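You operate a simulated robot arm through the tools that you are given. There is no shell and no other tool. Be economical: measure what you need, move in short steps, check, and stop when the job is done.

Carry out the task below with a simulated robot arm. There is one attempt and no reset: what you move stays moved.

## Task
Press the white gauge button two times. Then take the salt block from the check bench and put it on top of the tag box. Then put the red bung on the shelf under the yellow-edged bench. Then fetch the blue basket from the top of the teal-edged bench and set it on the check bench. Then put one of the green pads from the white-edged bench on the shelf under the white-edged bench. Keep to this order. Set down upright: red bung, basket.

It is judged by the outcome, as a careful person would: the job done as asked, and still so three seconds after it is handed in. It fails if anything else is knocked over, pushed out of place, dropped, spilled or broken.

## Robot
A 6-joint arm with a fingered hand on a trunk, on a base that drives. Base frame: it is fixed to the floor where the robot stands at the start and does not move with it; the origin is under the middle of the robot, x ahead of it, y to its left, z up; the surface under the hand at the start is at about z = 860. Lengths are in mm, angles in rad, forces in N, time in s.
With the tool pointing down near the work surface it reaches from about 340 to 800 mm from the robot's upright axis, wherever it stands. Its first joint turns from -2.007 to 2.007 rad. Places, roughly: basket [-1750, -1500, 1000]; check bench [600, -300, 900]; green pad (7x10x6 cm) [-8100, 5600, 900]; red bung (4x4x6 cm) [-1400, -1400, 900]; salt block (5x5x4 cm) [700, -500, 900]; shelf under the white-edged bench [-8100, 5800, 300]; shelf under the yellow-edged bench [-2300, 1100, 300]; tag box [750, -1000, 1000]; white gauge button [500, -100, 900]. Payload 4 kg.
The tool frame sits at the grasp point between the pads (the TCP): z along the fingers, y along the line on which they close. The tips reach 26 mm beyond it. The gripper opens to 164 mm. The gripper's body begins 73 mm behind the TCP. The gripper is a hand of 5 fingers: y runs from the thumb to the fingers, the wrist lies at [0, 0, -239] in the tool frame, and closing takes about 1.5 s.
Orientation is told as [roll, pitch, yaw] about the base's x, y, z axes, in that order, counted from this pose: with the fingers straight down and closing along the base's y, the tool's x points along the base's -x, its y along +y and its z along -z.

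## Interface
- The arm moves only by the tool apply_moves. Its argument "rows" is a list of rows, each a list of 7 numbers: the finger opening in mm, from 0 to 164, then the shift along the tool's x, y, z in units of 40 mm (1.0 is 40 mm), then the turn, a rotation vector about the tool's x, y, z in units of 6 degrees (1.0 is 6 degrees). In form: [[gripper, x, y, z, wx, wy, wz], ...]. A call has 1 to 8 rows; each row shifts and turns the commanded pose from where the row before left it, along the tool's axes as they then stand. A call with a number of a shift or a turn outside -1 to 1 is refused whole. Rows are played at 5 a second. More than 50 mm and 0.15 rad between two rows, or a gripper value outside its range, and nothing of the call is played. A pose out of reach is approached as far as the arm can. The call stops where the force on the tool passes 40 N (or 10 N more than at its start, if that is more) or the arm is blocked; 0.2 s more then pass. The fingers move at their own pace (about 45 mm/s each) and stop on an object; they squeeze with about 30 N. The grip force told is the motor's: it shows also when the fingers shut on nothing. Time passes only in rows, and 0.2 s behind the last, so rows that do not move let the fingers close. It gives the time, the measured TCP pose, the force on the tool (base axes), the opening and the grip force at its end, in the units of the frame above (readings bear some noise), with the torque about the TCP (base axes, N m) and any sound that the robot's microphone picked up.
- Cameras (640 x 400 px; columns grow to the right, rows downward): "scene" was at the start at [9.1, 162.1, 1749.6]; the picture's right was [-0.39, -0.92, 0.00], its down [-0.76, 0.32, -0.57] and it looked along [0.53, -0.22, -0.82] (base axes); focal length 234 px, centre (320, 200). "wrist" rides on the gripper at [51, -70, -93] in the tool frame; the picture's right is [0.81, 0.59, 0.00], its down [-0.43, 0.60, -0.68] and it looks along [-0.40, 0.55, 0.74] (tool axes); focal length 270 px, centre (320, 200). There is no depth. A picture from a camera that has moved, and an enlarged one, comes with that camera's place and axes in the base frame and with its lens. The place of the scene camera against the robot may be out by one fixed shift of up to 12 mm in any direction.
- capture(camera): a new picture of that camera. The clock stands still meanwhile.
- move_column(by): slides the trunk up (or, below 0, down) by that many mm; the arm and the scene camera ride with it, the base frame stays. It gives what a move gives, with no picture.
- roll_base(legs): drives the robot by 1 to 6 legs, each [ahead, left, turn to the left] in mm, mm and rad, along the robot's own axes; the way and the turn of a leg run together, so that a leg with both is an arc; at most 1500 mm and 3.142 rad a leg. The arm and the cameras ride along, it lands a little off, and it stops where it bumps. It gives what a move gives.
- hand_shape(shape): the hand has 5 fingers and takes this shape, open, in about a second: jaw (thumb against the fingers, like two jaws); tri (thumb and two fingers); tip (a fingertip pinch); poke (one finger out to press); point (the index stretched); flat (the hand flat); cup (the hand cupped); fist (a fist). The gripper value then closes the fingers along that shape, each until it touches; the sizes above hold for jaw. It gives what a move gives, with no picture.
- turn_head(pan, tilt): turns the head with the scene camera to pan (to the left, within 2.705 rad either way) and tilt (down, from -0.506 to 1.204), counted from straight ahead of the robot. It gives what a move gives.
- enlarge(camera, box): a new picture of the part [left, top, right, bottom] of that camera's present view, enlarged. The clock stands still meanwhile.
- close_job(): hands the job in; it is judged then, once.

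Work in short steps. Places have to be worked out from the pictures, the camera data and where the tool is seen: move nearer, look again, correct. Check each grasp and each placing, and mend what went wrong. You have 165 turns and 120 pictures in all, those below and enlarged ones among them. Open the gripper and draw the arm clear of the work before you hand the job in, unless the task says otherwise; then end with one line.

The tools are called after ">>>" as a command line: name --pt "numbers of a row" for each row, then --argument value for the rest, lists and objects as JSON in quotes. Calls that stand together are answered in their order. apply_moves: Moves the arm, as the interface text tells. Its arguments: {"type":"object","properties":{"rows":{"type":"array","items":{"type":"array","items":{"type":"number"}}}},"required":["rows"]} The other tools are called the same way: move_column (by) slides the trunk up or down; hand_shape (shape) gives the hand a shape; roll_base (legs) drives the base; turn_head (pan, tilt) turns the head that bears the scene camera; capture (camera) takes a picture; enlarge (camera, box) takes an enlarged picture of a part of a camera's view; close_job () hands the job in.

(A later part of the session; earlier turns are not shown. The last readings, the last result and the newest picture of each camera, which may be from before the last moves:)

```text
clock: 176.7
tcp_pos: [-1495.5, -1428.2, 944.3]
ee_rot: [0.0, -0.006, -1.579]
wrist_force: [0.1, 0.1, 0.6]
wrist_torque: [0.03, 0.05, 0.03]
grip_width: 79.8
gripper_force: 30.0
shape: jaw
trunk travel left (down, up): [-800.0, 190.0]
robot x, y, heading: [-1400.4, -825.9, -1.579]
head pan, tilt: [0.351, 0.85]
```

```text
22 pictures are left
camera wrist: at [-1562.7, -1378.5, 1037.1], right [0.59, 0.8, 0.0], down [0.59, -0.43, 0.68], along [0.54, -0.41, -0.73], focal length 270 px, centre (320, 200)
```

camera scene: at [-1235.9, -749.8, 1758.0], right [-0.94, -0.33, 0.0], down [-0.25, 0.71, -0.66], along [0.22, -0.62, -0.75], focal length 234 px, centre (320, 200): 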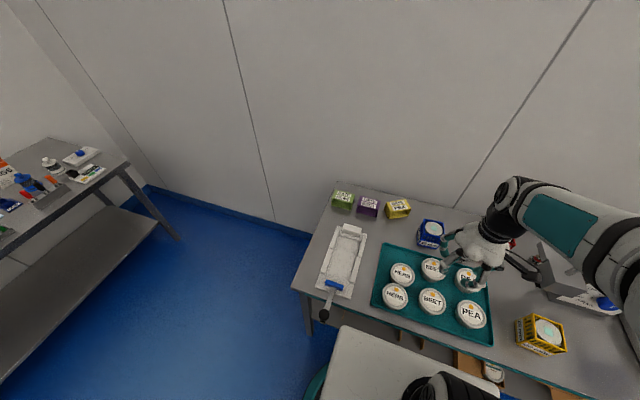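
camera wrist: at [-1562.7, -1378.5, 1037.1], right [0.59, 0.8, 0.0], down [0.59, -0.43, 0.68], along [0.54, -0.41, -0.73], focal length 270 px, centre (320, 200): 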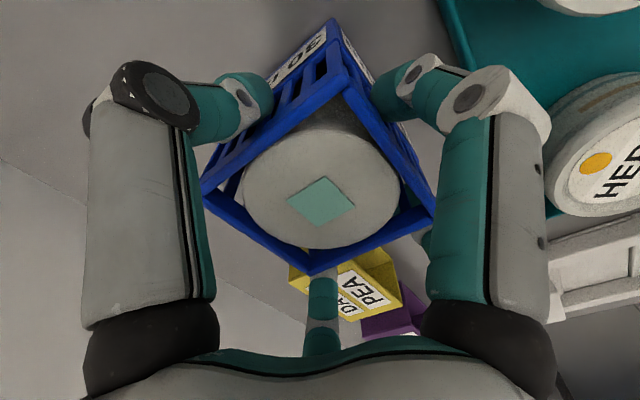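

A five-finger grip at 80 mm with 30 N. I'll lift slowly.

>>> apply_moves --pt "60 0 0 -0.3 0 0 0" --pt "60 0 0 -0.6 0 0 0" --pt "60 0 0 -0.9 0 0 0" --pt "60 0 0 -0.9 0 0 0" --pt "60 0 0 -0.9 0 0 0" --pt "60 0 0 -0.9 0 0 0" --pt "60 0 0 -0.9 0 0 0" --pt "60 0 0 0 0 0 0"

>>> capture --camera "wrist"

>>> capture --camera "scene"

```text
clock: 178.5
tcp_pos: [-1497.0, -1427.3, 1161.9]
ee_rot: [0.001, -0.002, -1.579]
wrist_force: [0.1, -0.7, -6.3]
wrist_torque: [0.01, -0.03, -0.01]
grip_width: 79.5
gripper_force: 29.4
shape: jaw
trunk travel left (down, up): [-800.0, 190.0]
robot x, y, heading: [-1401.0, -826.9, -1.577]
head pan, tilt: [0.351, 0.85]
```

```text
21 pictures are left
camera wrist: at [-1563.1, -1378.0, 1253.5], right [0.59, 0.8, 0.0], down [0.59, -0.43, 0.68], along [0.54, -0.41, -0.73], focal length 270 px, centre (320, 200)
```

wrist: 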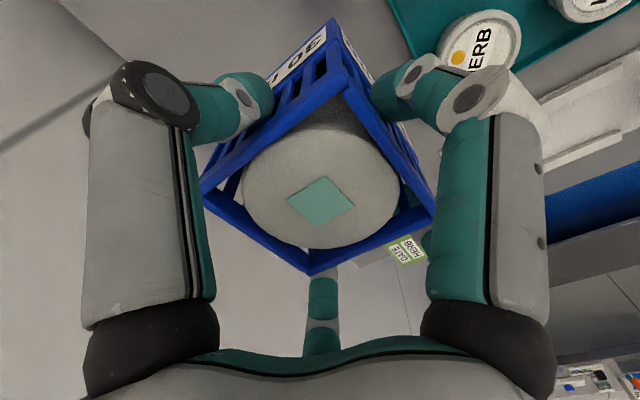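

```text
20 pictures are left
camera scene: at [-1186.5, -836.6, 1757.9], right [-0.94, -0.34, 0.0], down [-0.25, 0.71, -0.66], along [0.22, -0.62, -0.75], focal length 234 px, centre (320, 200)
```

scene: 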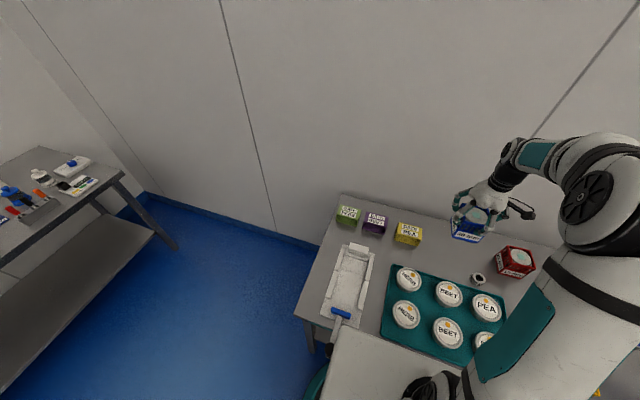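

The basket is held level at about 0.6 kg. I'll retract and carry it to the check bench, aiming for the free spot where the salt block stood (≈[685,-475]).

>>> apply_moves --pt "60 0.6 0 0 0 0 0" --pt "60 0.7 0 0 0 0 0" --pt "60 0.7 0.3 0 0 0 0" --pt "60 0.7 0.4 0 0 0 0" --pt "60 0.7 0.5 0 0 0 0" --pt "60 0.7 0.5 0 0 0 0" --pt "60 0.6 0.5 0 0 0 0" --pt "60 0 0 0 0 0 0"

>>> roll_base --legs '[[-380, 0, 0], [0, 0, 0.789], [0, 0, 0.789], [700, 0, 0], [690, 0, 0]]'

>>> turn_head --pan 0.3 --tilt 0.85

>>> capture --camera "scene"

```text
clock: 180.3
tcp_pos: [-1404.8, -1242.1, 1159.0]
ee_rot: [-0.002, -0.005, -1.579]
wrist_force: [0.3, -0.2, -6.4]
wrist_torque: [0.0, -0.04, -0.01]
grip_width: 79.2
gripper_force: 29.7
shape: jaw
trunk travel left (down, up): [-800.0, 190.0]
robot x, y, heading: [-1401.6, -823.6, -1.584]
head pan, tilt: [0.351, 0.85]
```

```text
clock: 193.7
tcp_pos: [414.4, -458.6, 1160.2]
ee_rot: [0.0, -0.005, -0.009]
wrist_force: [0.5, 0.2, -5.8]
wrist_torque: [-0.01, -0.02, 0.02]
grip_width: 79.2
gripper_force: 29.6
shape: jaw
trunk travel left (down, up): [-800.0, 190.0]
robot x, y, heading: [-5.6, -456.0, -0.008]
head pan, tilt: [0.351, 0.85]
```

```text
clock: 194.3
tcp_pos: [413.9, -459.0, 1160.3]
ee_rot: [0.003, -0.005, -0.009]
wrist_force: [0.3, 0.6, -7.0]
wrist_torque: [0.02, -0.02, -0.01]
grip_width: 79.2
gripper_force: 29.5
shape: jaw
trunk travel left (down, up): [-800.0, 190.0]
robot x, y, heading: [-5.8, -457.4, -0.006]
head pan, tilt: [0.3, 0.85]
```

```text
19 pictures are left
camera scene: at [15.9, -241.1, 1757.9], right [0.29, -0.96, 0.0], down [-0.72, -0.22, -0.66], along [0.63, 0.19, -0.75], focal length 234 px, centre (320, 200)
```

scene: 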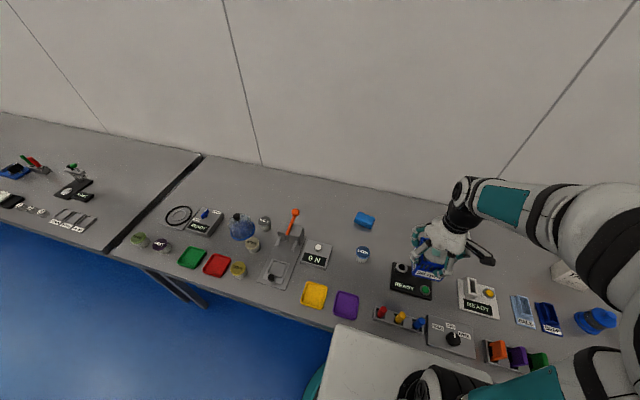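

The spot behind the black READY panel is free. I'll move the basket over [685,-470].

>>> apply_moves --pt "60 -0.85 -0.03 0 0 0 0" --pt "60 -0.85 -0.03 0 0 0 0" --pt "60 -0.85 -0.03 0 0 0 0" --pt "60 -0.85 -0.03 0 0 0 0" --pt "60 -0.85 -0.03 0 0 0 0" --pt "60 -0.85 -0.03 0 0 0 0" --pt "60 -0.85 -0.03 0 0 0 0" --pt "60 -0.8 -0.03 0 0 0 0"

>>> apply_moves --pt "60 0 0 0.7 0 0 0" --pt "60 0 0 0.9 0 0 0" --pt "60 0 0 0.9 0 0 0" --pt "60 0 0 0.9 0 0 0" --pt "60 0 0 0.8 0 0 0" --pt "60 0 0 0.6 0 0 0" --pt "60 0 0 0.3 0 0 0" --pt "60 0 0 0 0 0 0"

>>> capture --camera "wrist"

```text
clock: 196.1
tcp_pos: [684.4, -471.2, 1159.9]
ee_rot: [0.001, -0.004, -0.007]
wrist_force: [0.2, 0.3, -6.2]
wrist_torque: [-0.03, 0.02, -0.04]
grip_width: 79.2
gripper_force: 29.9
shape: jaw
trunk travel left (down, up): [-800.0, 190.0]
robot x, y, heading: [-2.5, -455.6, -0.011]
head pan, tilt: [0.3, 0.85]
```

```text
clock: 197.9
tcp_pos: [683.9, -470.8, 956.5]
ee_rot: [0.0, -0.006, -0.009]
wrist_force: [0.2, 0.6, -6.4]
wrist_torque: [0.05, -0.02, 0.0]
grip_width: 79.4
gripper_force: 29.8
shape: jaw
trunk travel left (down, up): [-800.0, 190.0]
robot x, y, heading: [-2.3, -453.0, -0.012]
head pan, tilt: [0.3, 0.85]
```

```text
18 pictures are left
camera wrist: at [634.1, -540.6, 1048.6], right [-0.8, 0.59, 0.0], down [0.43, 0.59, 0.68], along [0.41, 0.54, -0.73], focal length 270 px, centre (320, 200)
```

wrist: 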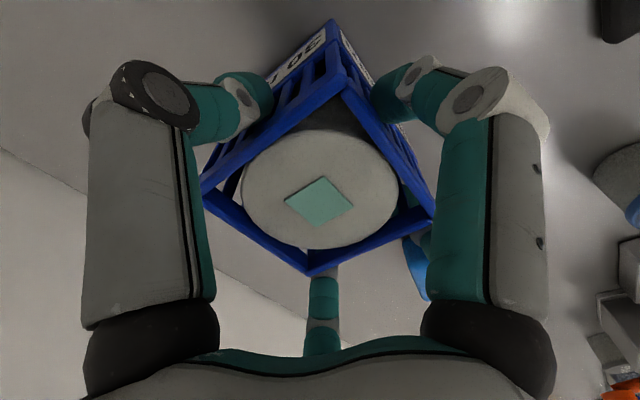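

The spot is clear and the basket is about 12 mm above the bench. I'll lower in small steps to contact.

>>> apply_moves --pt "60 0 0 0.15 0 0 0" --pt "60 0 0 0.08 0 0 0" --pt "60 0 0 0.06 0 0 0" --pt "60 0 0 0.05 0 0 0" --pt "60 0 0 0 0 0 0"

```text
clock: 199.1
tcp_pos: [685.0, -470.3, 944.0]
ee_rot: [0.0, -0.007, -0.01]
wrist_force: [-0.1, 0.5, 2.8]
wrist_torque: [-0.19, 0.07, -0.02]
grip_width: 79.3
gripper_force: 30.0
shape: jaw
trunk travel left (down, up): [-800.0, 190.0]
robot x, y, heading: [-6.5, -456.4, -0.01]
head pan, tilt: [0.3, 0.85]
```

It's resting on the bench (+9 N). I'll release, rise, and check.

>>> apply_moves --pt "90 0 0 0 0 0 0" --pt "105 0 0 0 0 0 0" --pt "120 0 0 0 0 0 0" --pt "120 0 0 0 0 0 0" --pt "120 0 0 -0.5 0 0 0" --pt "120 0 0 -0.9 0 0 0" --pt "120 0 0 -0.9 0 0 0" --pt "120 0 0 -0.9 0 0 0"

>>> apply_moves --pt "120 0 0 -0.9 0 0 0" --pt "120 0 0 -0.9 0 0 0" --pt "120 0.9 0 0 0 0 0" --pt "120 0.9 0 0 0 0 0" --pt "120 0.9 0 0 0 0 0" --pt "120 0.9 0 0 0 0 0" --pt "120 0.9 0 0 0 0 0" --pt "120 0.9 0 0 0 0 0"

>>> enlarge --camera "scene" --box '[280, 170, 520, 320]'

```text
clock: 200.9
tcp_pos: [682.6, -470.0, 1072.4]
ee_rot: [0.0, -0.004, -0.007]
wrist_force: [0.6, -0.8, -0.6]
wrist_torque: [0.0, -0.01, -0.03]
grip_width: 115.1
gripper_force: 0.1
shape: jaw
trunk travel left (down, up): [-800.0, 190.0]
robot x, y, heading: [-4.5, -454.1, -0.006]
head pan, tilt: [0.3, 0.85]
```

```text
clock: 202.7
tcp_pos: [465.7, -468.7, 1144.6]
ee_rot: [0.002, -0.005, -0.008]
wrist_force: [0.9, 0.4, -0.5]
wrist_torque: [-0.03, -0.06, -0.01]
grip_width: 115.3
gripper_force: 0.0
shape: jaw
trunk travel left (down, up): [-800.0, 190.0]
robot x, y, heading: [-3.9, -454.3, -0.007]
head pan, tilt: [0.3, 0.85]
```

```text
2.67 times, centred on (400, 245) of scene
camera zoom: at [14.1, -241.1, 1757.9], right [0.29, -0.96, 0.0], down [-0.72, -0.22, -0.66], along [0.63, 0.19, -0.75], focal length 624 px, centre (107, 80)
```

zoom: 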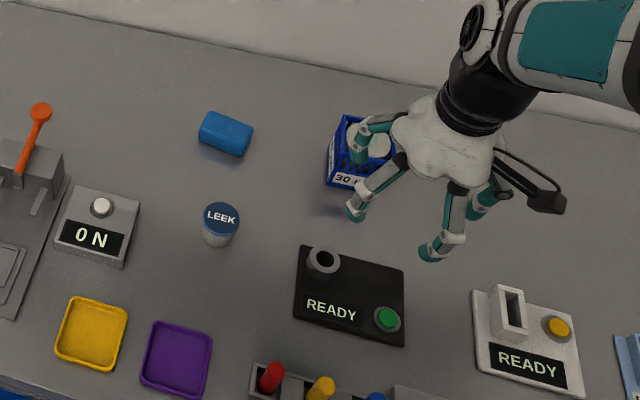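

The basket stands upright on the check bench. On the way to the pads I'll go back to the teal bench to finish the yellow holder (about 20–25 mm towards the purple one).

>>> roll_base --legs '[[-700, 0, 0], [-700, 0, 0], [0, 0, -0.785], [0, 0, -0.786], [370, 0, 0]]'

>>> turn_head --pan 0.35 --tilt 0.85

>>> enlarge --camera "scene" --box '[330, 150, 490, 290]'

```text
clock: 216.1
tcp_pos: [-1422.6, -1274.7, 1141.8]
ee_rot: [0.0, -0.005, -1.588]
wrist_force: [-0.6, -0.3, 0.5]
wrist_torque: [0.02, -0.01, 0.03]
grip_width: 115.0
gripper_force: 0.0
shape: jaw
trunk travel left (down, up): [-800.0, 190.0]
robot x, y, heading: [-1407.5, -805.1, -1.586]
head pan, tilt: [0.3, 0.85]
```

```text
clock: 216.7
tcp_pos: [-1422.1, -1274.0, 1143.5]
ee_rot: [-0.001, -0.006, -1.589]
wrist_force: [-0.3, -0.5, -0.2]
wrist_torque: [-0.01, 0.01, -0.02]
grip_width: 115.4
gripper_force: 0.2
shape: jaw
trunk travel left (down, up): [-800.0, 190.0]
robot x, y, heading: [-1403.3, -804.6, -1.587]
head pan, tilt: [0.351, 0.85]
```

```text
2.86 times, centred on (410, 220) of scene
camera zoom: at [-1189.5, -816.5, 1757.9], right [-0.94, -0.33, 0.0], down [-0.25, 0.71, -0.66], along [0.22, -0.62, -0.75], focal length 668 px, centre (63, 143)
```

zoom: 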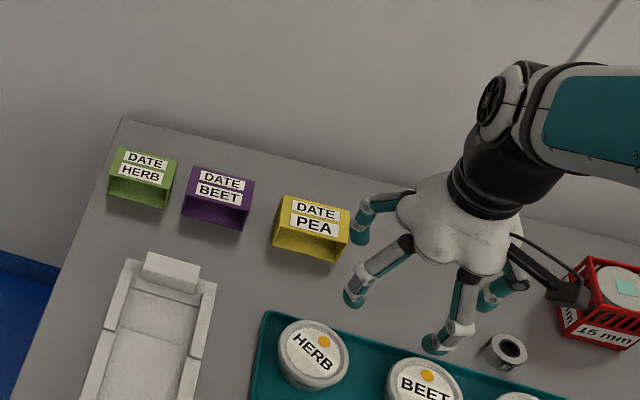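

The holder needs about (+19,-14). I'll close the hand, descend at its free −x side around (-1455,-1495), then push.

>>> apply_moves --pt "0 -0.92 -0.12 0 0 0 0" --pt "0 -0.92 -0.12 0 0 0 0" --pt "0 -0.92 -0.12 0 0 0 0" --pt "0 -0.92 -0.12 0 0 0 0" --pt "0 -0.92 -0.12 0 0 0 0" --pt "0 -0.92 -0.12 0 0 0 0" --pt "0 0 0 0.8 0 0 0" --pt "0 0 0 0.9 0 0 0"

>>> apply_moves --pt "0 0 0 0.9 0 0 0" --pt "0 0 0 0.9 0 0 0" --pt "0 0 0 0.9 0 0 0" --pt "0 0 0 0.8 0 0 0" --pt "0 0 0 0.7 0 0 0" --pt "0 0 0 0 0 0 0"

>>> capture --camera "wrist"

```text
clock: 218.5
tcp_pos: [-1454.4, -1497.4, 1074.4]
ee_rot: [-0.001, -0.004, -1.589]
wrist_force: [-0.1, 0.2, 0.6]
wrist_torque: [0.01, 0.0, 0.0]
grip_width: 0.0
gripper_force: 29.8
shape: jaw
trunk travel left (down, up): [-800.0, 190.0]
robot x, y, heading: [-1403.6, -801.2, -1.589]
head pan, tilt: [0.351, 0.85]
```

```text
clock: 219.9
tcp_pos: [-1454.0, -1497.5, 907.2]
ee_rot: [0.0, -0.006, -1.588]
wrist_force: [-0.8, -0.1, -0.5]
wrist_torque: [0.03, 0.0, 0.01]
grip_width: 0.0
gripper_force: 29.8
shape: jaw
trunk travel left (down, up): [-800.0, 190.0]
robot x, y, heading: [-1405.9, -807.0, -1.586]
head pan, tilt: [0.351, 0.85]
```

```text
15 pictures are left
camera wrist: at [-1521.8, -1445.7, 999.8], right [0.6, 0.8, 0.0], down [0.59, -0.44, 0.68], along [0.54, -0.41, -0.73], focal length 270 px, centre (320, 200)
```

wrist: 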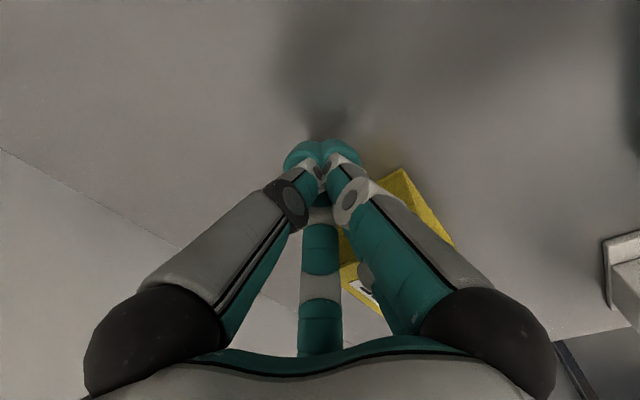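

The holder's near corner is at [-1409,-1466], as expected. I'll push +x to bring its end to about -1388, then back off 20 mm and rise.

>>> apply_moves --pt "0 0 0.25 0 0 0 0" --pt "0 0 0.25 0 0 0 0" --pt "0 0 0.25 0 0 0 0" --pt "0 0 0.25 0 0 0 0" --pt "0 0 0 0 0 0 0" --pt "0 0 -0.6 0 0 0 0" --pt "0 0 -0.4 -0.9 0 0 0" --pt "0 0 0 -0.9 0 0 0"

>>> enlarge --camera "scene" --box '[330, 150, 490, 290]'

```text
clock: 221.7
tcp_pos: [-1455.3, -1496.0, 980.0]
ee_rot: [-0.001, -0.005, -1.587]
wrist_force: [0.3, 0.5, -0.7]
wrist_torque: [-0.02, 0.0, 0.0]
grip_width: 0.0
gripper_force: 30.1
shape: jaw
trunk travel left (down, up): [-800.0, 190.0]
robot x, y, heading: [-1401.6, -805.0, -1.586]
head pan, tilt: [0.351, 0.85]
```

```text
2.86 times, centred on (410, 220) of scene
camera zoom: at [-1189.3, -816.2, 1757.9], right [-0.94, -0.33, 0.0], down [-0.25, 0.71, -0.66], along [0.22, -0.62, -0.75], focal length 668 px, centre (63, 143)
```

zoom: 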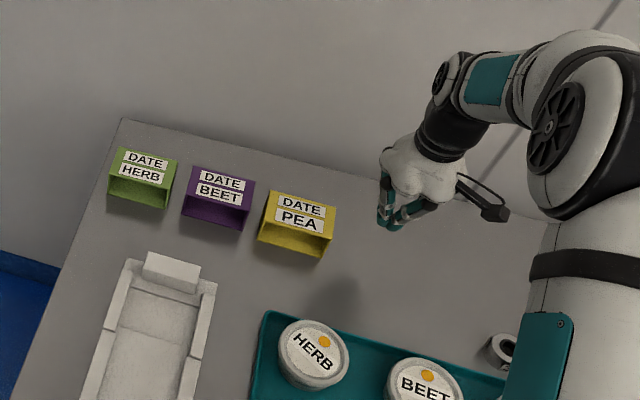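

The holder is back in line with the row, within about 10 mm of its place, which finishes the mending. Now for the pads: I'll raise and retract the arm, then drive past the yellow bench to the open corridor at y≈1900 and look ahead.

>>> apply_moves --pt "60 0 0 -0.9 0 0 0" --pt "60 0 0 -0.9 0 0 0" --pt "60 0.9 0.2 -0.8 0 0 0" --pt "60 0.9 0.2 -0.8 0 0 0" --pt "60 1 0.2 0 0 0 0" --pt "60 1 0.2 0 0 0 0" --pt "60 1 0.2 0 0 0 0" --pt "60 1 0.2 0 0 0 0"

>>> roll_base --legs '[[-400, 0, 0], [0, 370, 0], [0, 0, -1.555], [0, -1150, 0], [0, -1150, 0]]'

>>> turn_head --pan -0.3 --tilt 0.25

>>> capture --camera "scene"

```text
clock: 223.5
tcp_pos: [-1402.2, -1262.6, 1115.9]
ee_rot: [0.001, -0.006, -1.589]
wrist_force: [-0.1, -0.4, 0.4]
wrist_torque: [-0.03, -0.01, -0.01]
grip_width: 57.4
gripper_force: 0.0
shape: jaw
trunk travel left (down, up): [-800.0, 190.0]
robot x, y, heading: [-1402.5, -803.2, -1.588]
head pan, tilt: [0.351, 0.85]
```

```text
clock: 242.7
tcp_pos: [-1484.0, 1897.3, 1115.4]
ee_rot: [0.001, -0.005, -3.14]
wrist_force: [0.0, -0.7, 0.3]
wrist_torque: [-0.01, 0.02, 0.01]
grip_width: 57.5
gripper_force: 0.1
shape: jaw
trunk travel left (down, up): [-800.0, 190.0]
robot x, y, heading: [-1020.8, 1906.3, -3.135]
head pan, tilt: [0.351, 0.85]
```

```text
clock: 243.8
tcp_pos: [-1482.2, 1897.5, 1116.2]
ee_rot: [0.0, -0.004, -3.14]
wrist_force: [-0.4, 0.2, 0.4]
wrist_torque: [0.01, 0.01, -0.01]
grip_width: 57.5
gripper_force: 0.0
shape: jaw
trunk travel left (down, up): [-800.0, 190.0]
robot x, y, heading: [-1025.0, 1908.1, -3.141]
head pan, tilt: [-0.3, 0.25]
```

```text
13 pictures are left
camera scene: at [-1049.5, 1754.2, 1811.0], right [0.29, 0.96, 0.0], down [0.24, -0.07, -0.97], along [-0.93, 0.28, -0.25], focal length 234 px, centre (320, 200)
```

scene: 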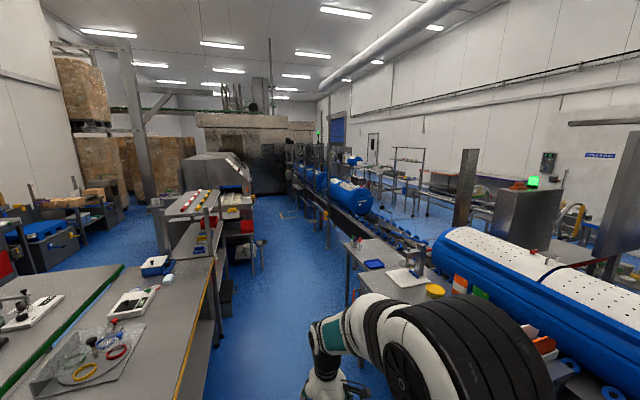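

The white-edged bench should appear near (369,168), beyond the conveyor line. I'll enlarge that part to find a way round.

>>> enlarge --camera "scene" --box '[250, 120, 490, 270]'

```text
2.67 times, centred on (370, 195) of scene
camera zoom: at [-1049.5, 1754.2, 1811.0], right [0.29, 0.96, 0.0], down [0.24, -0.07, -0.97], along [-0.93, 0.28, -0.25], focal length 624 px, centre (187, 213)
```

zoom: 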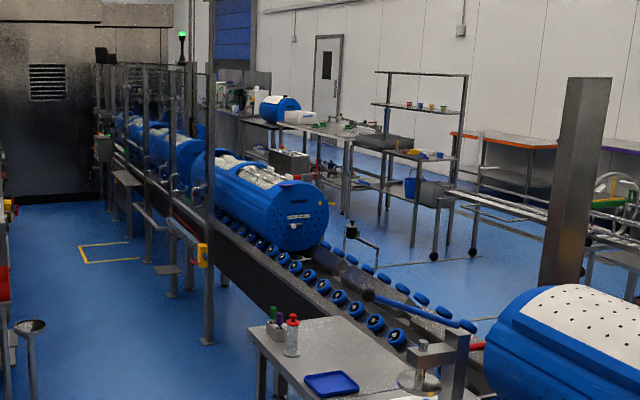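

The conveyor runs along y≈3000 and its near end is at about x≈-700. I'll go round it: back to x≈+280, then across to y≈4100, and look down the far aisle.

>>> roll_base --legs '[[-1300, 0, 0], [0, -1100, 0], [0, -1100, 0]]'

>>> turn_head --pan -0.15 --tilt 0.25

>>> capture --camera "scene"

```text
clock: 248.8
tcp_pos: [-432.1, 1900.2, 1115.4]
ee_rot: [0.0, 0.0, -3.141]
wrist_force: [0.3, -0.1, -0.3]
wrist_torque: [0.01, 0.0, 0.0]
grip_width: 57.4
gripper_force: 0.1
shape: jaw
trunk travel left (down, up): [-800.0, 190.0]
robot x, y, heading: [26.2, 1911.9, -3.139]
head pan, tilt: [-0.3, 0.25]
stopped in leg 1: the robot was blocked; the commanded pose is now the measured one
```

```text
clock: 249.5
tcp_pos: [-430.0, 1901.4, 1115.5]
ee_rot: [0.0, -0.005, -3.14]
wrist_force: [0.1, -0.3, 0.0]
wrist_torque: [0.0, 0.0, -0.01]
grip_width: 57.7
gripper_force: 0.2
shape: jaw
trunk travel left (down, up): [-800.0, 190.0]
robot x, y, heading: [30.0, 1909.8, -3.138]
head pan, tilt: [-0.15, 0.25]
```

```text
11 pictures are left
camera scene: at [-0.5, 1743.2, 1811.1], right [0.15, 0.99, 0.0], down [0.24, -0.04, -0.97], along [-0.96, 0.14, -0.25], focal length 234 px, centre (320, 200)
```

scene: 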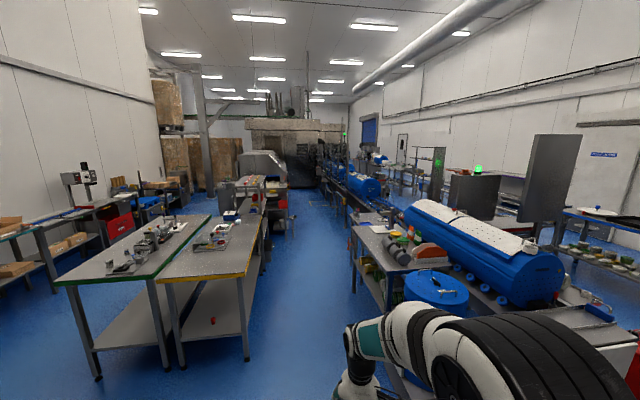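

Blocked at x≈30 by the bench behind. I'll ease forward 60 mm and look right (+y) to see the way past the line's end.

>>> roll_base --legs '[[60, 0, 0]]'

>>> turn_head --pan -1.45 --tilt 0.4

>>> capture --camera "scene"

```text
clock: 250.4
tcp_pos: [-492.0, 1900.6, 1114.4]
ee_rot: [-0.001, -0.001, -3.139]
wrist_force: [-0.1, 0.6, -0.3]
wrist_torque: [0.01, -0.04, -0.02]
grip_width: 57.4
gripper_force: 0.1
shape: jaw
trunk travel left (down, up): [-800.0, 190.0]
robot x, y, heading: [-32.4, 1908.7, -3.143]
head pan, tilt: [-0.15, 0.25]
```

```text
clock: 251.9
tcp_pos: [-491.1, 1900.0, 1115.2]
ee_rot: [0.001, -0.004, -3.139]
wrist_force: [0.1, 0.4, -0.1]
wrist_torque: [-0.01, 0.01, 0.01]
grip_width: 57.5
gripper_force: 0.1
shape: jaw
trunk travel left (down, up): [-800.0, 190.0]
robot x, y, heading: [-34.6, 1913.1, -3.142]
head pan, tilt: [-1.45, 0.4]
```

```text
10 pictures are left
camera scene: at [19.8, 1821.2, 1797.1], right [0.99, 0.12, 0.0], down [0.05, -0.39, -0.92], along [-0.11, 0.91, -0.39], focal length 234 px, centre (320, 200)
```

scene: 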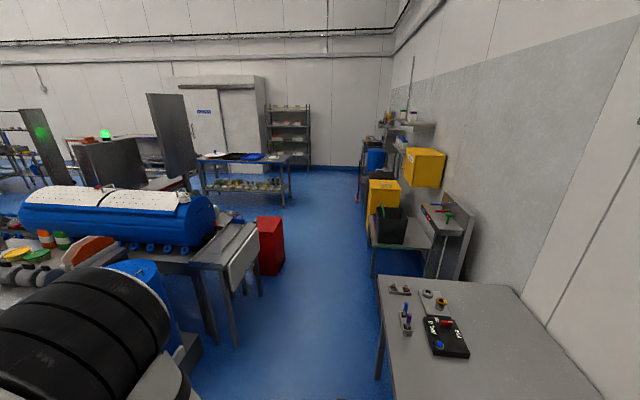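

The passage lies between x≈-640 (red bin, table) and x≈235. I'll centre at x≈-210, slide across to y≈4600, then look down the far aisle.

>>> roll_base --legs '[[175, 0, 0], [0, -1350, 0], [0, -1350, 0]]'

>>> turn_head --pan -0.15 --tilt 0.3

>>> capture --camera "scene"

```text
clock: 266.1
tcp_pos: [-684.1, 4591.4, 1115.2]
ee_rot: [-0.001, -0.002, -3.129]
wrist_force: [-1.3, -0.1, -0.3]
wrist_torque: [-0.01, -0.01, -0.05]
grip_width: 57.3
gripper_force: 0.0
shape: jaw
trunk travel left (down, up): [-800.0, 190.0]
robot x, y, heading: [-226.4, 4603.5, -3.129]
head pan, tilt: [-1.45, 0.4]
```

```text
clock: 267.5
tcp_pos: [-683.9, 4590.6, 1115.7]
ee_rot: [0.0, -0.004, -3.131]
wrist_force: [-0.1, 0.4, -0.4]
wrist_torque: [0.02, 0.03, -0.03]
grip_width: 57.6
gripper_force: 0.1
shape: jaw
trunk travel left (down, up): [-800.0, 190.0]
robot x, y, heading: [-225.6, 4601.6, -3.126]
head pan, tilt: [-0.15, 0.3]
```

```text
9 pictures are left
camera scene: at [-253.4, 4437.8, 1806.3], right [0.14, 0.99, 0.0], down [0.29, -0.04, -0.96], along [-0.95, 0.13, -0.3], focal length 234 px, centre (320, 200)
```

scene: 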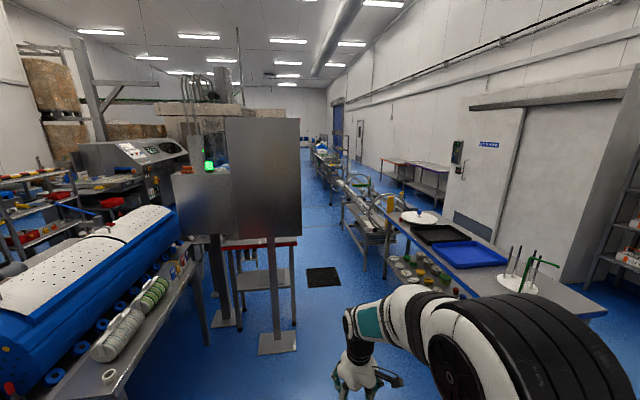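

There's a panel stand up to y≈4515 and benches from y≈5375, so the aisle centre is y≈4950. I'll drive to x≈-4700 and look again.

>>> roll_base --legs '[[0, -350, 0], [0, 0, -0.014], [1500, 0, 0], [1500, 0, 0], [1470, 0, 0]]'

>>> turn_head --pan -0.2 --tilt 0.35

>>> capture --camera "scene"

```text
clock: 291.0
tcp_pos: [-5142.6, 4970.8, 1115.2]
ee_rot: [0.002, -0.004, 3.132]
wrist_force: [0.0, 0.2, -0.3]
wrist_torque: [0.01, 0.01, 0.02]
grip_width: 57.6
gripper_force: 0.1
shape: jaw
trunk travel left (down, up): [-800.0, 190.0]
robot x, y, heading: [-4683.0, 4972.8, 3.14]
head pan, tilt: [-0.15, 0.3]
```

```text
clock: 291.6
tcp_pos: [-5141.1, 4971.5, 1115.2]
ee_rot: [-0.001, -0.004, 3.134]
wrist_force: [0.0, -0.1, -0.4]
wrist_torque: [-0.01, -0.02, 0.01]
grip_width: 57.7
gripper_force: 0.0
shape: jaw
trunk travel left (down, up): [-800.0, 190.0]
robot x, y, heading: [-4681.4, 4975.4, 3.136]
head pan, tilt: [-0.201, 0.351]
```

```text
8 pictures are left
camera scene: at [-4712.6, 4814.3, 1801.6], right [0.21, 0.98, 0.0], down [0.34, -0.07, -0.94], along [-0.92, 0.19, -0.34], focal length 234 px, centre (320, 200)
```

scene: 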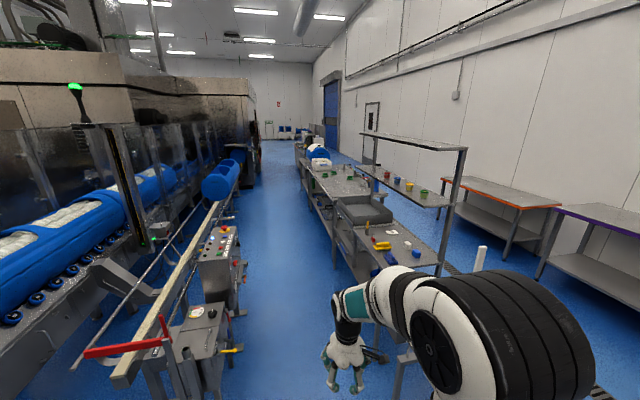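

The bench row's front edge is at y≈5370 and the corridor is about 770 wide at the control box, which is enough for the base. I'll drive on to x≈-8100, turn to face the bench, and look down.

>>> roll_base --legs '[[1500, 0, 0], [1500, 0, 0], [400, 0, 0], [0, 0, -0.783], [0, 0, -0.783]]'

>>> turn_head --pan 0.3 --tilt 0.8

>>> capture --camera "scene"

```text
clock: 312.3
tcp_pos: [-8079.6, 5465.6, 1116.9]
ee_rot: [-0.001, -0.004, 1.561]
wrist_force: [0.4, -0.3, -0.1]
wrist_torque: [0.04, 0.01, 0.0]
grip_width: 57.9
gripper_force: 0.0
shape: jaw
trunk travel left (down, up): [-800.0, 190.0]
robot x, y, heading: [-8076.0, 5006.1, 1.564]
head pan, tilt: [-0.201, 0.351]
```

```text
clock: 313.2
tcp_pos: [-8080.8, 5466.8, 1115.6]
ee_rot: [0.001, -0.003, 1.561]
wrist_force: [0.3, 0.5, 0.6]
wrist_torque: [-0.01, 0.0, 0.01]
grip_width: 57.5
gripper_force: 0.0
shape: jaw
trunk travel left (down, up): [-800.0, 190.0]
robot x, y, heading: [-8072.7, 5009.9, 1.564]
head pan, tilt: [0.3, 0.799]
```

```text
7 pictures are left
camera scene: at [-8282.0, 5031.3, 1762.0], right [0.96, 0.29, 0.0], down [0.21, -0.69, -0.7], along [-0.2, 0.67, -0.72], focal length 234 px, centre (320, 200)
```

scene: 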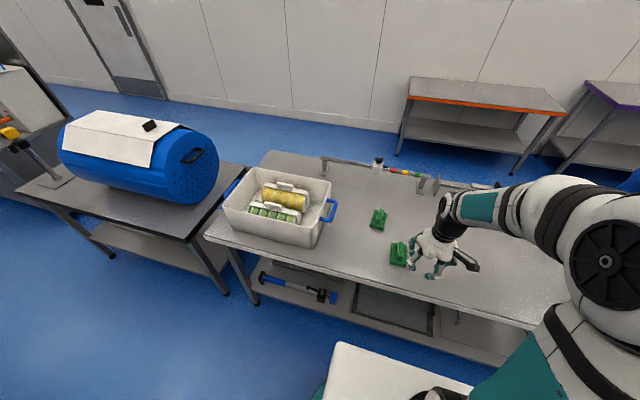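

Two green pads stand on the white-edged bench, near [-8115,5643] and [-8221,5808]. I'll enlarge the near pad and the shelf below to find a free place.

>>> enlarge --camera "scene" --box '[230, 200, 530, 370]'

```text
2.13 times, centred on (380, 285) of scene
camera zoom: at [-8282.0, 5031.3, 1762.0], right [0.96, 0.29, 0.0], down [0.21, -0.69, -0.7], along [-0.2, 0.67, -0.72], focal length 499 px, centre (192, 19)
```

zoom: 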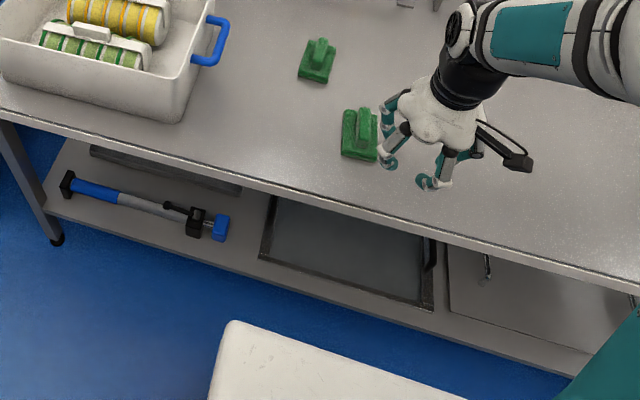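

The shelf holds a flat tray and a blue-handled tool. The free column between them is x≈-8340…-8240, y from 5515 inward, about 100 mm wide, and the pad fits lengthwise if I hold it by its top handle. First I'll go above the near pad and look.

>>> apply_moves --pt "90 -0.88 0.18 0 0 0 0" --pt "90 -0.88 0.18 0 0 0 0" --pt "90 -0.88 0.18 0 0 0 0" --pt "90 -0.88 0.18 0 0 0 0" --pt "90 -0.88 0.18 0 0 0 0" --pt "90 0 0 0.8 0 0 0" --pt "90 0 0 0.8 0 0 0" --pt "90 0 0 0.6 0 0 0"

>>> capture --camera "wrist"

```text
clock: 315.0
tcp_pos: [-8115.5, 5643.8, 1028.7]
ee_rot: [0.001, -0.003, 1.562]
wrist_force: [0.3, 0.1, 0.0]
wrist_torque: [0.0, 0.0, 0.04]
grip_width: 86.2
gripper_force: 0.0
shape: jaw
trunk travel left (down, up): [-800.0, 190.0]
robot x, y, heading: [-8074.5, 5009.5, 1.563]
head pan, tilt: [0.3, 0.799]
```

```text
5 pictures are left
camera wrist: at [-8044.2, 5591.4, 1120.5], right [-0.59, -0.8, 0.0], down [-0.59, 0.43, 0.68], along [-0.54, 0.41, -0.73], focal length 270 px, centre (320, 200)
```

wrist: 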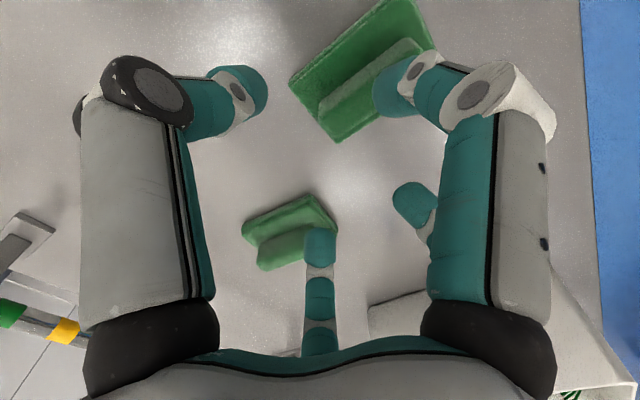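

The near pad is centred at [-8130,5612], long side along y, with its ridge handle along y at x≈-8125. I'll move over it and lower to hold the ridge.

>>> apply_moves --pt "66 0.4 0.13 0.4 0 0 0" --pt "66 0.4 0.13 0.5 0 0 0" --pt "66 0 0 0.7 0 0 0" --pt "66 0 0 0.6 0 0 0" --pt "66 0 0 0 0 0 0"

>>> capture --camera "wrist"

```text
clock: 315.8
tcp_pos: [-8125.2, 5616.2, 975.4]
ee_rot: [-0.001, -0.016, 1.562]
wrist_force: [1.8, -6.1, 25.5]
wrist_torque: [-1.02, -0.32, 0.01]
grip_width: 64.9
gripper_force: 0.0
shape: jaw
trunk travel left (down, up): [-800.0, 190.0]
robot x, y, heading: [-8075.7, 5009.0, 1.558]
head pan, tilt: [0.3, 0.799]
stopped in row 4: the force on the tool passed its limit at 54 N (the readings are from after the stop); the commanded pose is now the measured one
```

```text
4 pictures are left
camera wrist: at [-8055.1, 5561.4, 1067.4], right [-0.59, -0.8, -0.01], down [-0.59, 0.43, 0.68], along [-0.54, 0.41, -0.73], focal length 270 px, centre (320, 200)
```

wrist: 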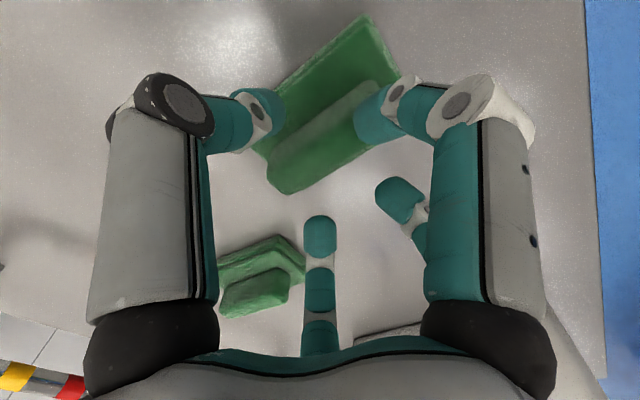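

The contact was a fingertip on the pad's ridge: its top is at z≈945, so this bench is higher (≈885). With that height both views put the ridge at x≈-8109, y≈5563–5632. I'll lift, open to 110 so the side fingers pass its ends, shift, and lower gently.

>>> apply_moves --pt "66 0 0 -0.6 0 0 0" --pt "110 0.4 -0.4 -0.4 0 0.13 0" --pt "110 0 0 0 0 0 0" --pt "110 0 0 0 0 0 0" --pt "110 0 0 0.7 0 0 0" --pt "110 0 0 0.5 0 0 0" --pt "110 0 0 0.3 0 0 0" --pt "110 0 0 0.15 0 0 0"

```text
clock: 317.6
tcp_pos: [-8110.0, 5599.7, 945.5]
ee_rot: [0.001, 0.003, 1.561]
wrist_force: [-0.1, -0.2, 0.6]
wrist_torque: [0.08, -0.07, -0.01]
grip_width: 105.5
gripper_force: 0.0
shape: jaw
trunk travel left (down, up): [-800.0, 190.0]
robot x, y, heading: [-8074.1, 5007.0, 1.56]
head pan, tilt: [0.3, 0.799]
```

No contact yet with the tips at z≈919. I'll go 8 mm lower, then close.

>>> apply_moves --pt "110 0 0 0.1 0 0 0" --pt "110 0 0 0.1 0 0 0" --pt "110 0 0 0 0 0 0"

>>> apply_moves --pt "60 0 0 0 0 0 0" --pt "30 0 0 0 0 0 0" --pt "10 0 0 0 0 0 0" --pt "5 0 0 0 0 0 0" --pt "5 0 0 0 0 0 0" --pt "5 0 0 0 0 0 0" --pt "5 0 0 0 0 0 0" --pt "5 0 0 0 0 0 0"

```text
clock: 318.4
tcp_pos: [-8110.7, 5599.1, 940.6]
ee_rot: [0.0, -0.006, 1.561]
wrist_force: [-0.1, 0.8, 31.3]
wrist_torque: [1.8, -0.53, 0.03]
grip_width: 105.6
gripper_force: 0.1
shape: jaw
trunk travel left (down, up): [-800.0, 190.0]
robot x, y, heading: [-8076.6, 5006.8, 1.561]
head pan, tilt: [0.3, 0.799]
```

```text
clock: 320.2
tcp_pos: [-8110.0, 5599.8, 937.2]
ee_rot: [0.0, 0.002, 1.561]
wrist_force: [-0.7, 0.8, -0.6]
wrist_torque: [0.01, 0.02, -0.03]
grip_width: 62.0
gripper_force: 29.6
shape: tri
trunk travel left (down, up): [-800.0, 190.0]
robot x, y, heading: [-8076.9, 5010.7, 1.559]
head pan, tilt: [0.3, 0.799]
```

It closed at a reading of 62, so it's probably holding the pad's base sides. I'll lift a little and look.

>>> apply_moves --pt "5 0 0 -0.3 0 0 0" --pt "5 0 0 -0.5 0 0 0" --pt "5 0 0 0 0 0 0"

>>> capture --camera "wrist"

```text
clock: 321.0
tcp_pos: [-8110.3, 5600.4, 968.5]
ee_rot: [-0.001, 0.005, 1.562]
wrist_force: [-0.4, 0.4, -0.8]
wrist_torque: [0.0, -0.03, 0.03]
grip_width: 62.1
gripper_force: 30.0
shape: tri
trunk travel left (down, up): [-800.0, 190.0]
robot x, y, heading: [-8079.3, 5009.2, 1.555]
head pan, tilt: [0.3, 0.799]
```

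```text
3 pictures are left
camera wrist: at [-8039.4, 5547.5, 1062.0], right [-0.59, -0.8, 0.0], down [-0.59, 0.44, 0.68], along [-0.54, 0.4, -0.74], focal length 270 px, centre (320, 200)
```

wrist: 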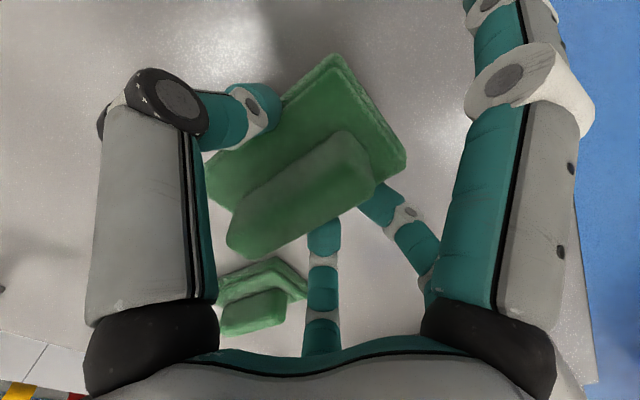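

The pad is lifted, but held by the base sides, which would be too wide for the gap on the shelf. I'll set it back down and re-grip the ridge handle from slightly higher.

>>> apply_moves --pt "5 0 0 0.5 0 0 0" --pt "5 0 0 0.2 0 0 0" --pt "5 0 0 0.08 0 0 0" --pt "80 0 0 0 0 0 0" --pt "110 0 0 0 0 0 0" --pt "110 0 0 0 0 0 0" --pt "110 0 0 0 0 0 0" --pt "110 0 0 -0.35 0 0 0"

>>> apply_moves --pt "60 0 0 0 0 0 0" --pt "30 0 0 0 0 0 0" --pt "10 0 0 0 0 0 0" --pt "5 0 0 0 0 0 0" --pt "5 0 0 0 0 0 0" --pt "5 0 0 0 0 0 0" --pt "5 0 0 0 0 0 0" --pt "5 0 0 0 0 0 0"

```text
clock: 322.8
tcp_pos: [-8109.3, 5597.9, 951.7]
ee_rot: [0.0, 0.004, 1.562]
wrist_force: [-0.1, -0.4, -0.2]
wrist_torque: [-0.01, 0.02, 0.01]
grip_width: 105.8
gripper_force: 0.0
shape: jaw
trunk travel left (down, up): [-800.0, 190.0]
robot x, y, heading: [-8077.8, 5004.3, 1.562]
head pan, tilt: [0.3, 0.799]
```

```text
clock: 324.6
tcp_pos: [-8110.4, 5598.5, 952.8]
ee_rot: [-0.001, 0.002, 1.562]
wrist_force: [-0.3, -0.7, 0.6]
wrist_torque: [-0.02, 0.02, -0.01]
grip_width: 20.1
gripper_force: 29.9
shape: tri
trunk travel left (down, up): [-800.0, 190.0]
robot x, y, heading: [-8075.2, 5007.4, 1.565]
head pan, tilt: [0.3, 0.799]
```

Now it holds the narrow ridge (reading 20). I'll lift and retract. Then I'll turn to face along the aisle, lower the trunk there where nothing is overhead, and swing back in under the bench.

>>> apply_moves --pt "5 0 0 -0.4 0 0 0" --pt "5 0 0 -0.9 0 0 0" --pt "5 0 0 -0.9 0 0 0" --pt "5 0 0 -0.9 0 0 0" --pt "5 0 0 -0.9 0 0 0" --pt "5 0.9 0 0 0 0 0" --pt "5 0.9 0 0 0 0 0" --pt "5 0.9 0 0 0 0 0"

>>> apply_moves --pt "5 0.9 0 0 0 0 0" --pt "5 0 0 0 0 0 0"

>>> roll_base --legs '[[0, 0, 0.785], [0, 0, 0.788], [180, 0, 0]]'

>>> move_column --by -350

>>> move_column --by -350

```text
clock: 326.4
tcp_pos: [-8110.2, 5490.5, 1113.5]
ee_rot: [0.0, -0.001, 1.562]
wrist_force: [-0.7, 0.1, -0.8]
wrist_torque: [0.03, 0.02, 0.0]
grip_width: 19.8
gripper_force: 30.2
shape: tri
trunk travel left (down, up): [-800.0, 190.0]
robot x, y, heading: [-8073.1, 5006.0, 1.563]
head pan, tilt: [0.3, 0.799]
```

```text
clock: 327.0
tcp_pos: [-8111.5, 5456.0, 1112.5]
ee_rot: [0.0, 0.004, 1.563]
wrist_force: [0.7, 0.1, -1.4]
wrist_torque: [-0.02, -0.03, 0.01]
grip_width: 19.8
gripper_force: 29.4
shape: tri
trunk travel left (down, up): [-800.0, 190.0]
robot x, y, heading: [-8076.4, 5008.3, 1.563]
head pan, tilt: [0.3, 0.799]
```

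```text
clock: 332.7
tcp_pos: [-8703.6, 4970.3, 1111.3]
ee_rot: [0.0, 0.005, 3.138]
wrist_force: [-0.3, -0.3, -1.0]
wrist_torque: [0.04, -0.01, 0.0]
grip_width: 19.8
gripper_force: 30.0
shape: tri
trunk travel left (down, up): [-800.0, 190.0]
robot x, y, heading: [-8255.1, 5007.5, 3.139]
head pan, tilt: [0.3, 0.799]
```

```text
clock: 336.1
tcp_pos: [-8702.0, 4969.4, 763.2]
ee_rot: [0.0, 0.001, 3.139]
wrist_force: [0.5, 0.6, -0.4]
wrist_torque: [-0.03, 0.05, 0.03]
grip_width: 20.0
gripper_force: 30.3
shape: tri
trunk travel left (down, up): [-450.0, 540.0]
robot x, y, heading: [-8252.9, 5012.1, 3.133]
head pan, tilt: [0.3, 0.799]
```

```text
clock: 339.5
tcp_pos: [-8703.0, 4969.6, 412.1]
ee_rot: [0.001, 0.001, 3.138]
wrist_force: [-0.3, -1.0, -1.3]
wrist_torque: [0.01, 0.05, 0.0]
grip_width: 19.6
gripper_force: 29.8
shape: tri
trunk travel left (down, up): [-100.0, 890.0]
robot x, y, heading: [-8253.2, 5008.3, 3.136]
head pan, tilt: [0.3, 0.799]
```

The pad is still held and the trunk is down. I'll raise the tool 28 mm for margin, swing round to face the bench, and look at the shelf from this low viewpoint.

>>> apply_moves --pt "5 0 0 -0.7 0 0 0" --pt "5 0.3 0 0 0 0 0"

>>> roll_base --legs '[[0, 0, -0.787], [0, 0, -0.787]]'

>>> turn_head --pan 0.1 --tilt 0.75

>>> capture --camera "scene"

```text
clock: 340.1
tcp_pos: [-8691.5, 4969.3, 440.8]
ee_rot: [0.0, 0.001, 3.139]
wrist_force: [-0.4, -0.3, -1.4]
wrist_torque: [0.01, 0.0, 0.01]
grip_width: 19.6
gripper_force: 29.9
shape: tri
trunk travel left (down, up): [-100.0, 890.0]
robot x, y, heading: [-8259.6, 5007.1, 3.142]
head pan, tilt: [0.3, 0.799]
```

```text
clock: 344.7
tcp_pos: [-8292.3, 5443.4, 440.8]
ee_rot: [0.001, 0.001, 1.568]
wrist_force: [0.7, 0.1, -0.6]
wrist_torque: [-0.02, 0.03, 0.01]
grip_width: 19.8
gripper_force: 30.4
shape: tri
trunk travel left (down, up): [-100.0, 890.0]
robot x, y, heading: [-8256.7, 5005.5, 1.565]
head pan, tilt: [0.3, 0.799]
```

```text
clock: 345.4
tcp_pos: [-8294.4, 5443.3, 440.4]
ee_rot: [0.0, 0.001, 1.569]
wrist_force: [0.4, 0.2, 0.3]
wrist_torque: [0.0, -0.02, -0.03]
grip_width: 19.8
gripper_force: 29.4
shape: tri
trunk travel left (down, up): [-100.0, 890.0]
robot x, y, heading: [-8253.1, 5009.9, 1.569]
head pan, tilt: [0.099, 0.75]
```

```text
2 pictures are left
camera scene: at [-8446.8, 5036.1, 1065.9], right [1.0, 0.1, 0.0], down [0.07, -0.68, -0.73], along [-0.07, 0.73, -0.68], focal length 234 px, centre (320, 200)
```

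scene: 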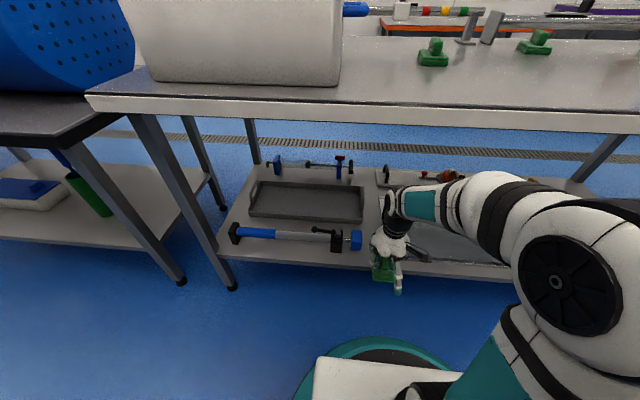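

The shelf layout is confirmed: tool end at x≈-8340, tray edge at x≈-8240, shelf front y≈5515 and shelf top near z≈315. I'll move in to TCP (-8284,5575) and check with the wrist camera.

>>> apply_moves --pt "5 -0.8 -0.05 0 0 0 0" --pt "5 -0.8 -0.06 0 0 0 0" --pt "5 -0.8 -0.06 0 0 0 0" --pt "5 -0.9 -0.05 0 0 0 0" --pt "5 0 0 0 0 0 0"

>>> capture --camera "wrist"

```text
clock: 346.6
tcp_pos: [-8283.4, 5574.1, 439.4]
ee_rot: [-0.001, 0.002, 1.567]
wrist_force: [-0.3, 0.1, -0.8]
wrist_torque: [-0.03, 0.02, -0.02]
grip_width: 19.6
gripper_force: 29.8
shape: tri
trunk travel left (down, up): [-100.0, 890.0]
robot x, y, heading: [-8255.1, 5011.2, 1.565]
head pan, tilt: [0.099, 0.75]
```

```text
1 pictures are left
camera wrist: at [-8212.1, 5523.2, 532.1], right [-0.59, -0.81, 0.0], down [-0.59, 0.44, 0.68], along [-0.55, 0.4, -0.74], focal length 270 px, centre (320, 200)
```

wrist: 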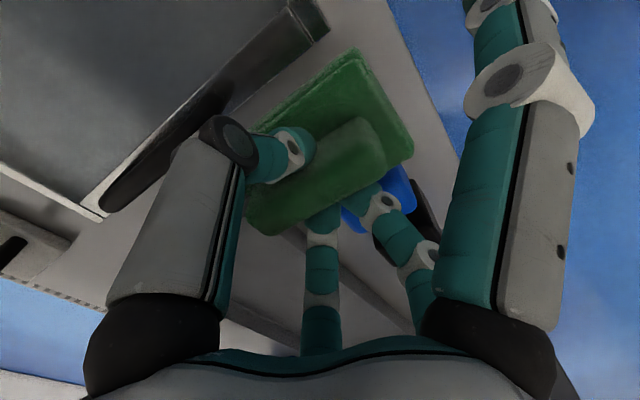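

The tray edge is at x≈-8245 and the pad's right edge at about -8250, with the tool's end around -8345. I'll shift 12 mm to −x and 12 mm inward, then lower carefully.

>>> apply_moves --pt "5 -0.3 0.3 0 0 0 0" --pt "5 0 0 0.4 0 0 0" --pt "5 0 0 0.4 0 0 0" --pt "5 0 0 0.1 0 0 0" --pt "5 0 0 0.1 0 0 0" --pt "5 0 0 0 0 0 0"

```text
clock: 348.0
tcp_pos: [-8295.9, 5586.6, 400.2]
ee_rot: [-0.001, 0.003, 1.567]
wrist_force: [-0.9, -0.4, -1.7]
wrist_torque: [-0.01, 0.02, 0.0]
grip_width: 19.7
gripper_force: 29.9
shape: tri
trunk travel left (down, up): [-100.0, 890.0]
robot x, y, heading: [-8252.3, 5008.4, 1.564]
head pan, tilt: [0.099, 0.75]
```

No contact yet. I'll continue in 3 mm steps, watching the force.

>>> apply_moves --pt "5 0 0 0.08 0 0 0" --pt "5 0 0 0.08 0 0 0" --pt "5 0 0 0.08 0 0 0" --pt "5 0 0 0 0 0 0"

```text
clock: 349.0
tcp_pos: [-8296.8, 5587.5, 391.1]
ee_rot: [0.001, 0.001, 1.568]
wrist_force: [0.4, -0.4, -1.3]
wrist_torque: [0.01, -0.01, 0.0]
grip_width: 19.8
gripper_force: 29.8
shape: tri
trunk travel left (down, up): [-100.0, 890.0]
robot x, y, heading: [-8255.3, 5008.4, 1.57]
head pan, tilt: [0.099, 0.75]
```

>>> apply_moves --pt "5 0 0 0.08 0 0 0" --pt "5 0 0 0.08 0 0 0" --pt "5 0 0 0.06 0 0 0" --pt "5 0 0 0 0 0 0"

```text
clock: 350.0
tcp_pos: [-8295.7, 5587.8, 381.4]
ee_rot: [0.0, 0.001, 1.569]
wrist_force: [-0.6, -0.1, -0.8]
wrist_torque: [-0.01, 0.02, -0.01]
grip_width: 19.9
gripper_force: 29.8
shape: tri
trunk travel left (down, up): [-100.0, 890.0]
robot x, y, heading: [-8255.5, 5011.2, 1.566]
head pan, tilt: [0.099, 0.75]
```

Still free (pad bottom at about z 315). I'll keep going in small steps.

>>> apply_moves --pt "5 0 0 0.06 0 0 0" --pt "5 0 0 0.06 0 0 0" --pt "5 0 0 0.06 0 0 0" --pt "5 0 0 0 0 0 0"

```text
clock: 351.0
tcp_pos: [-8297.1, 5587.6, 374.7]
ee_rot: [0.001, 0.001, 1.567]
wrist_force: [0.8, 1.3, -1.9]
wrist_torque: [0.02, -0.01, -0.01]
grip_width: 19.8
gripper_force: 30.3
shape: tri
trunk travel left (down, up): [-100.0, 890.0]
robot x, y, heading: [-8258.0, 5011.5, 1.571]
head pan, tilt: [0.099, 0.75]
```

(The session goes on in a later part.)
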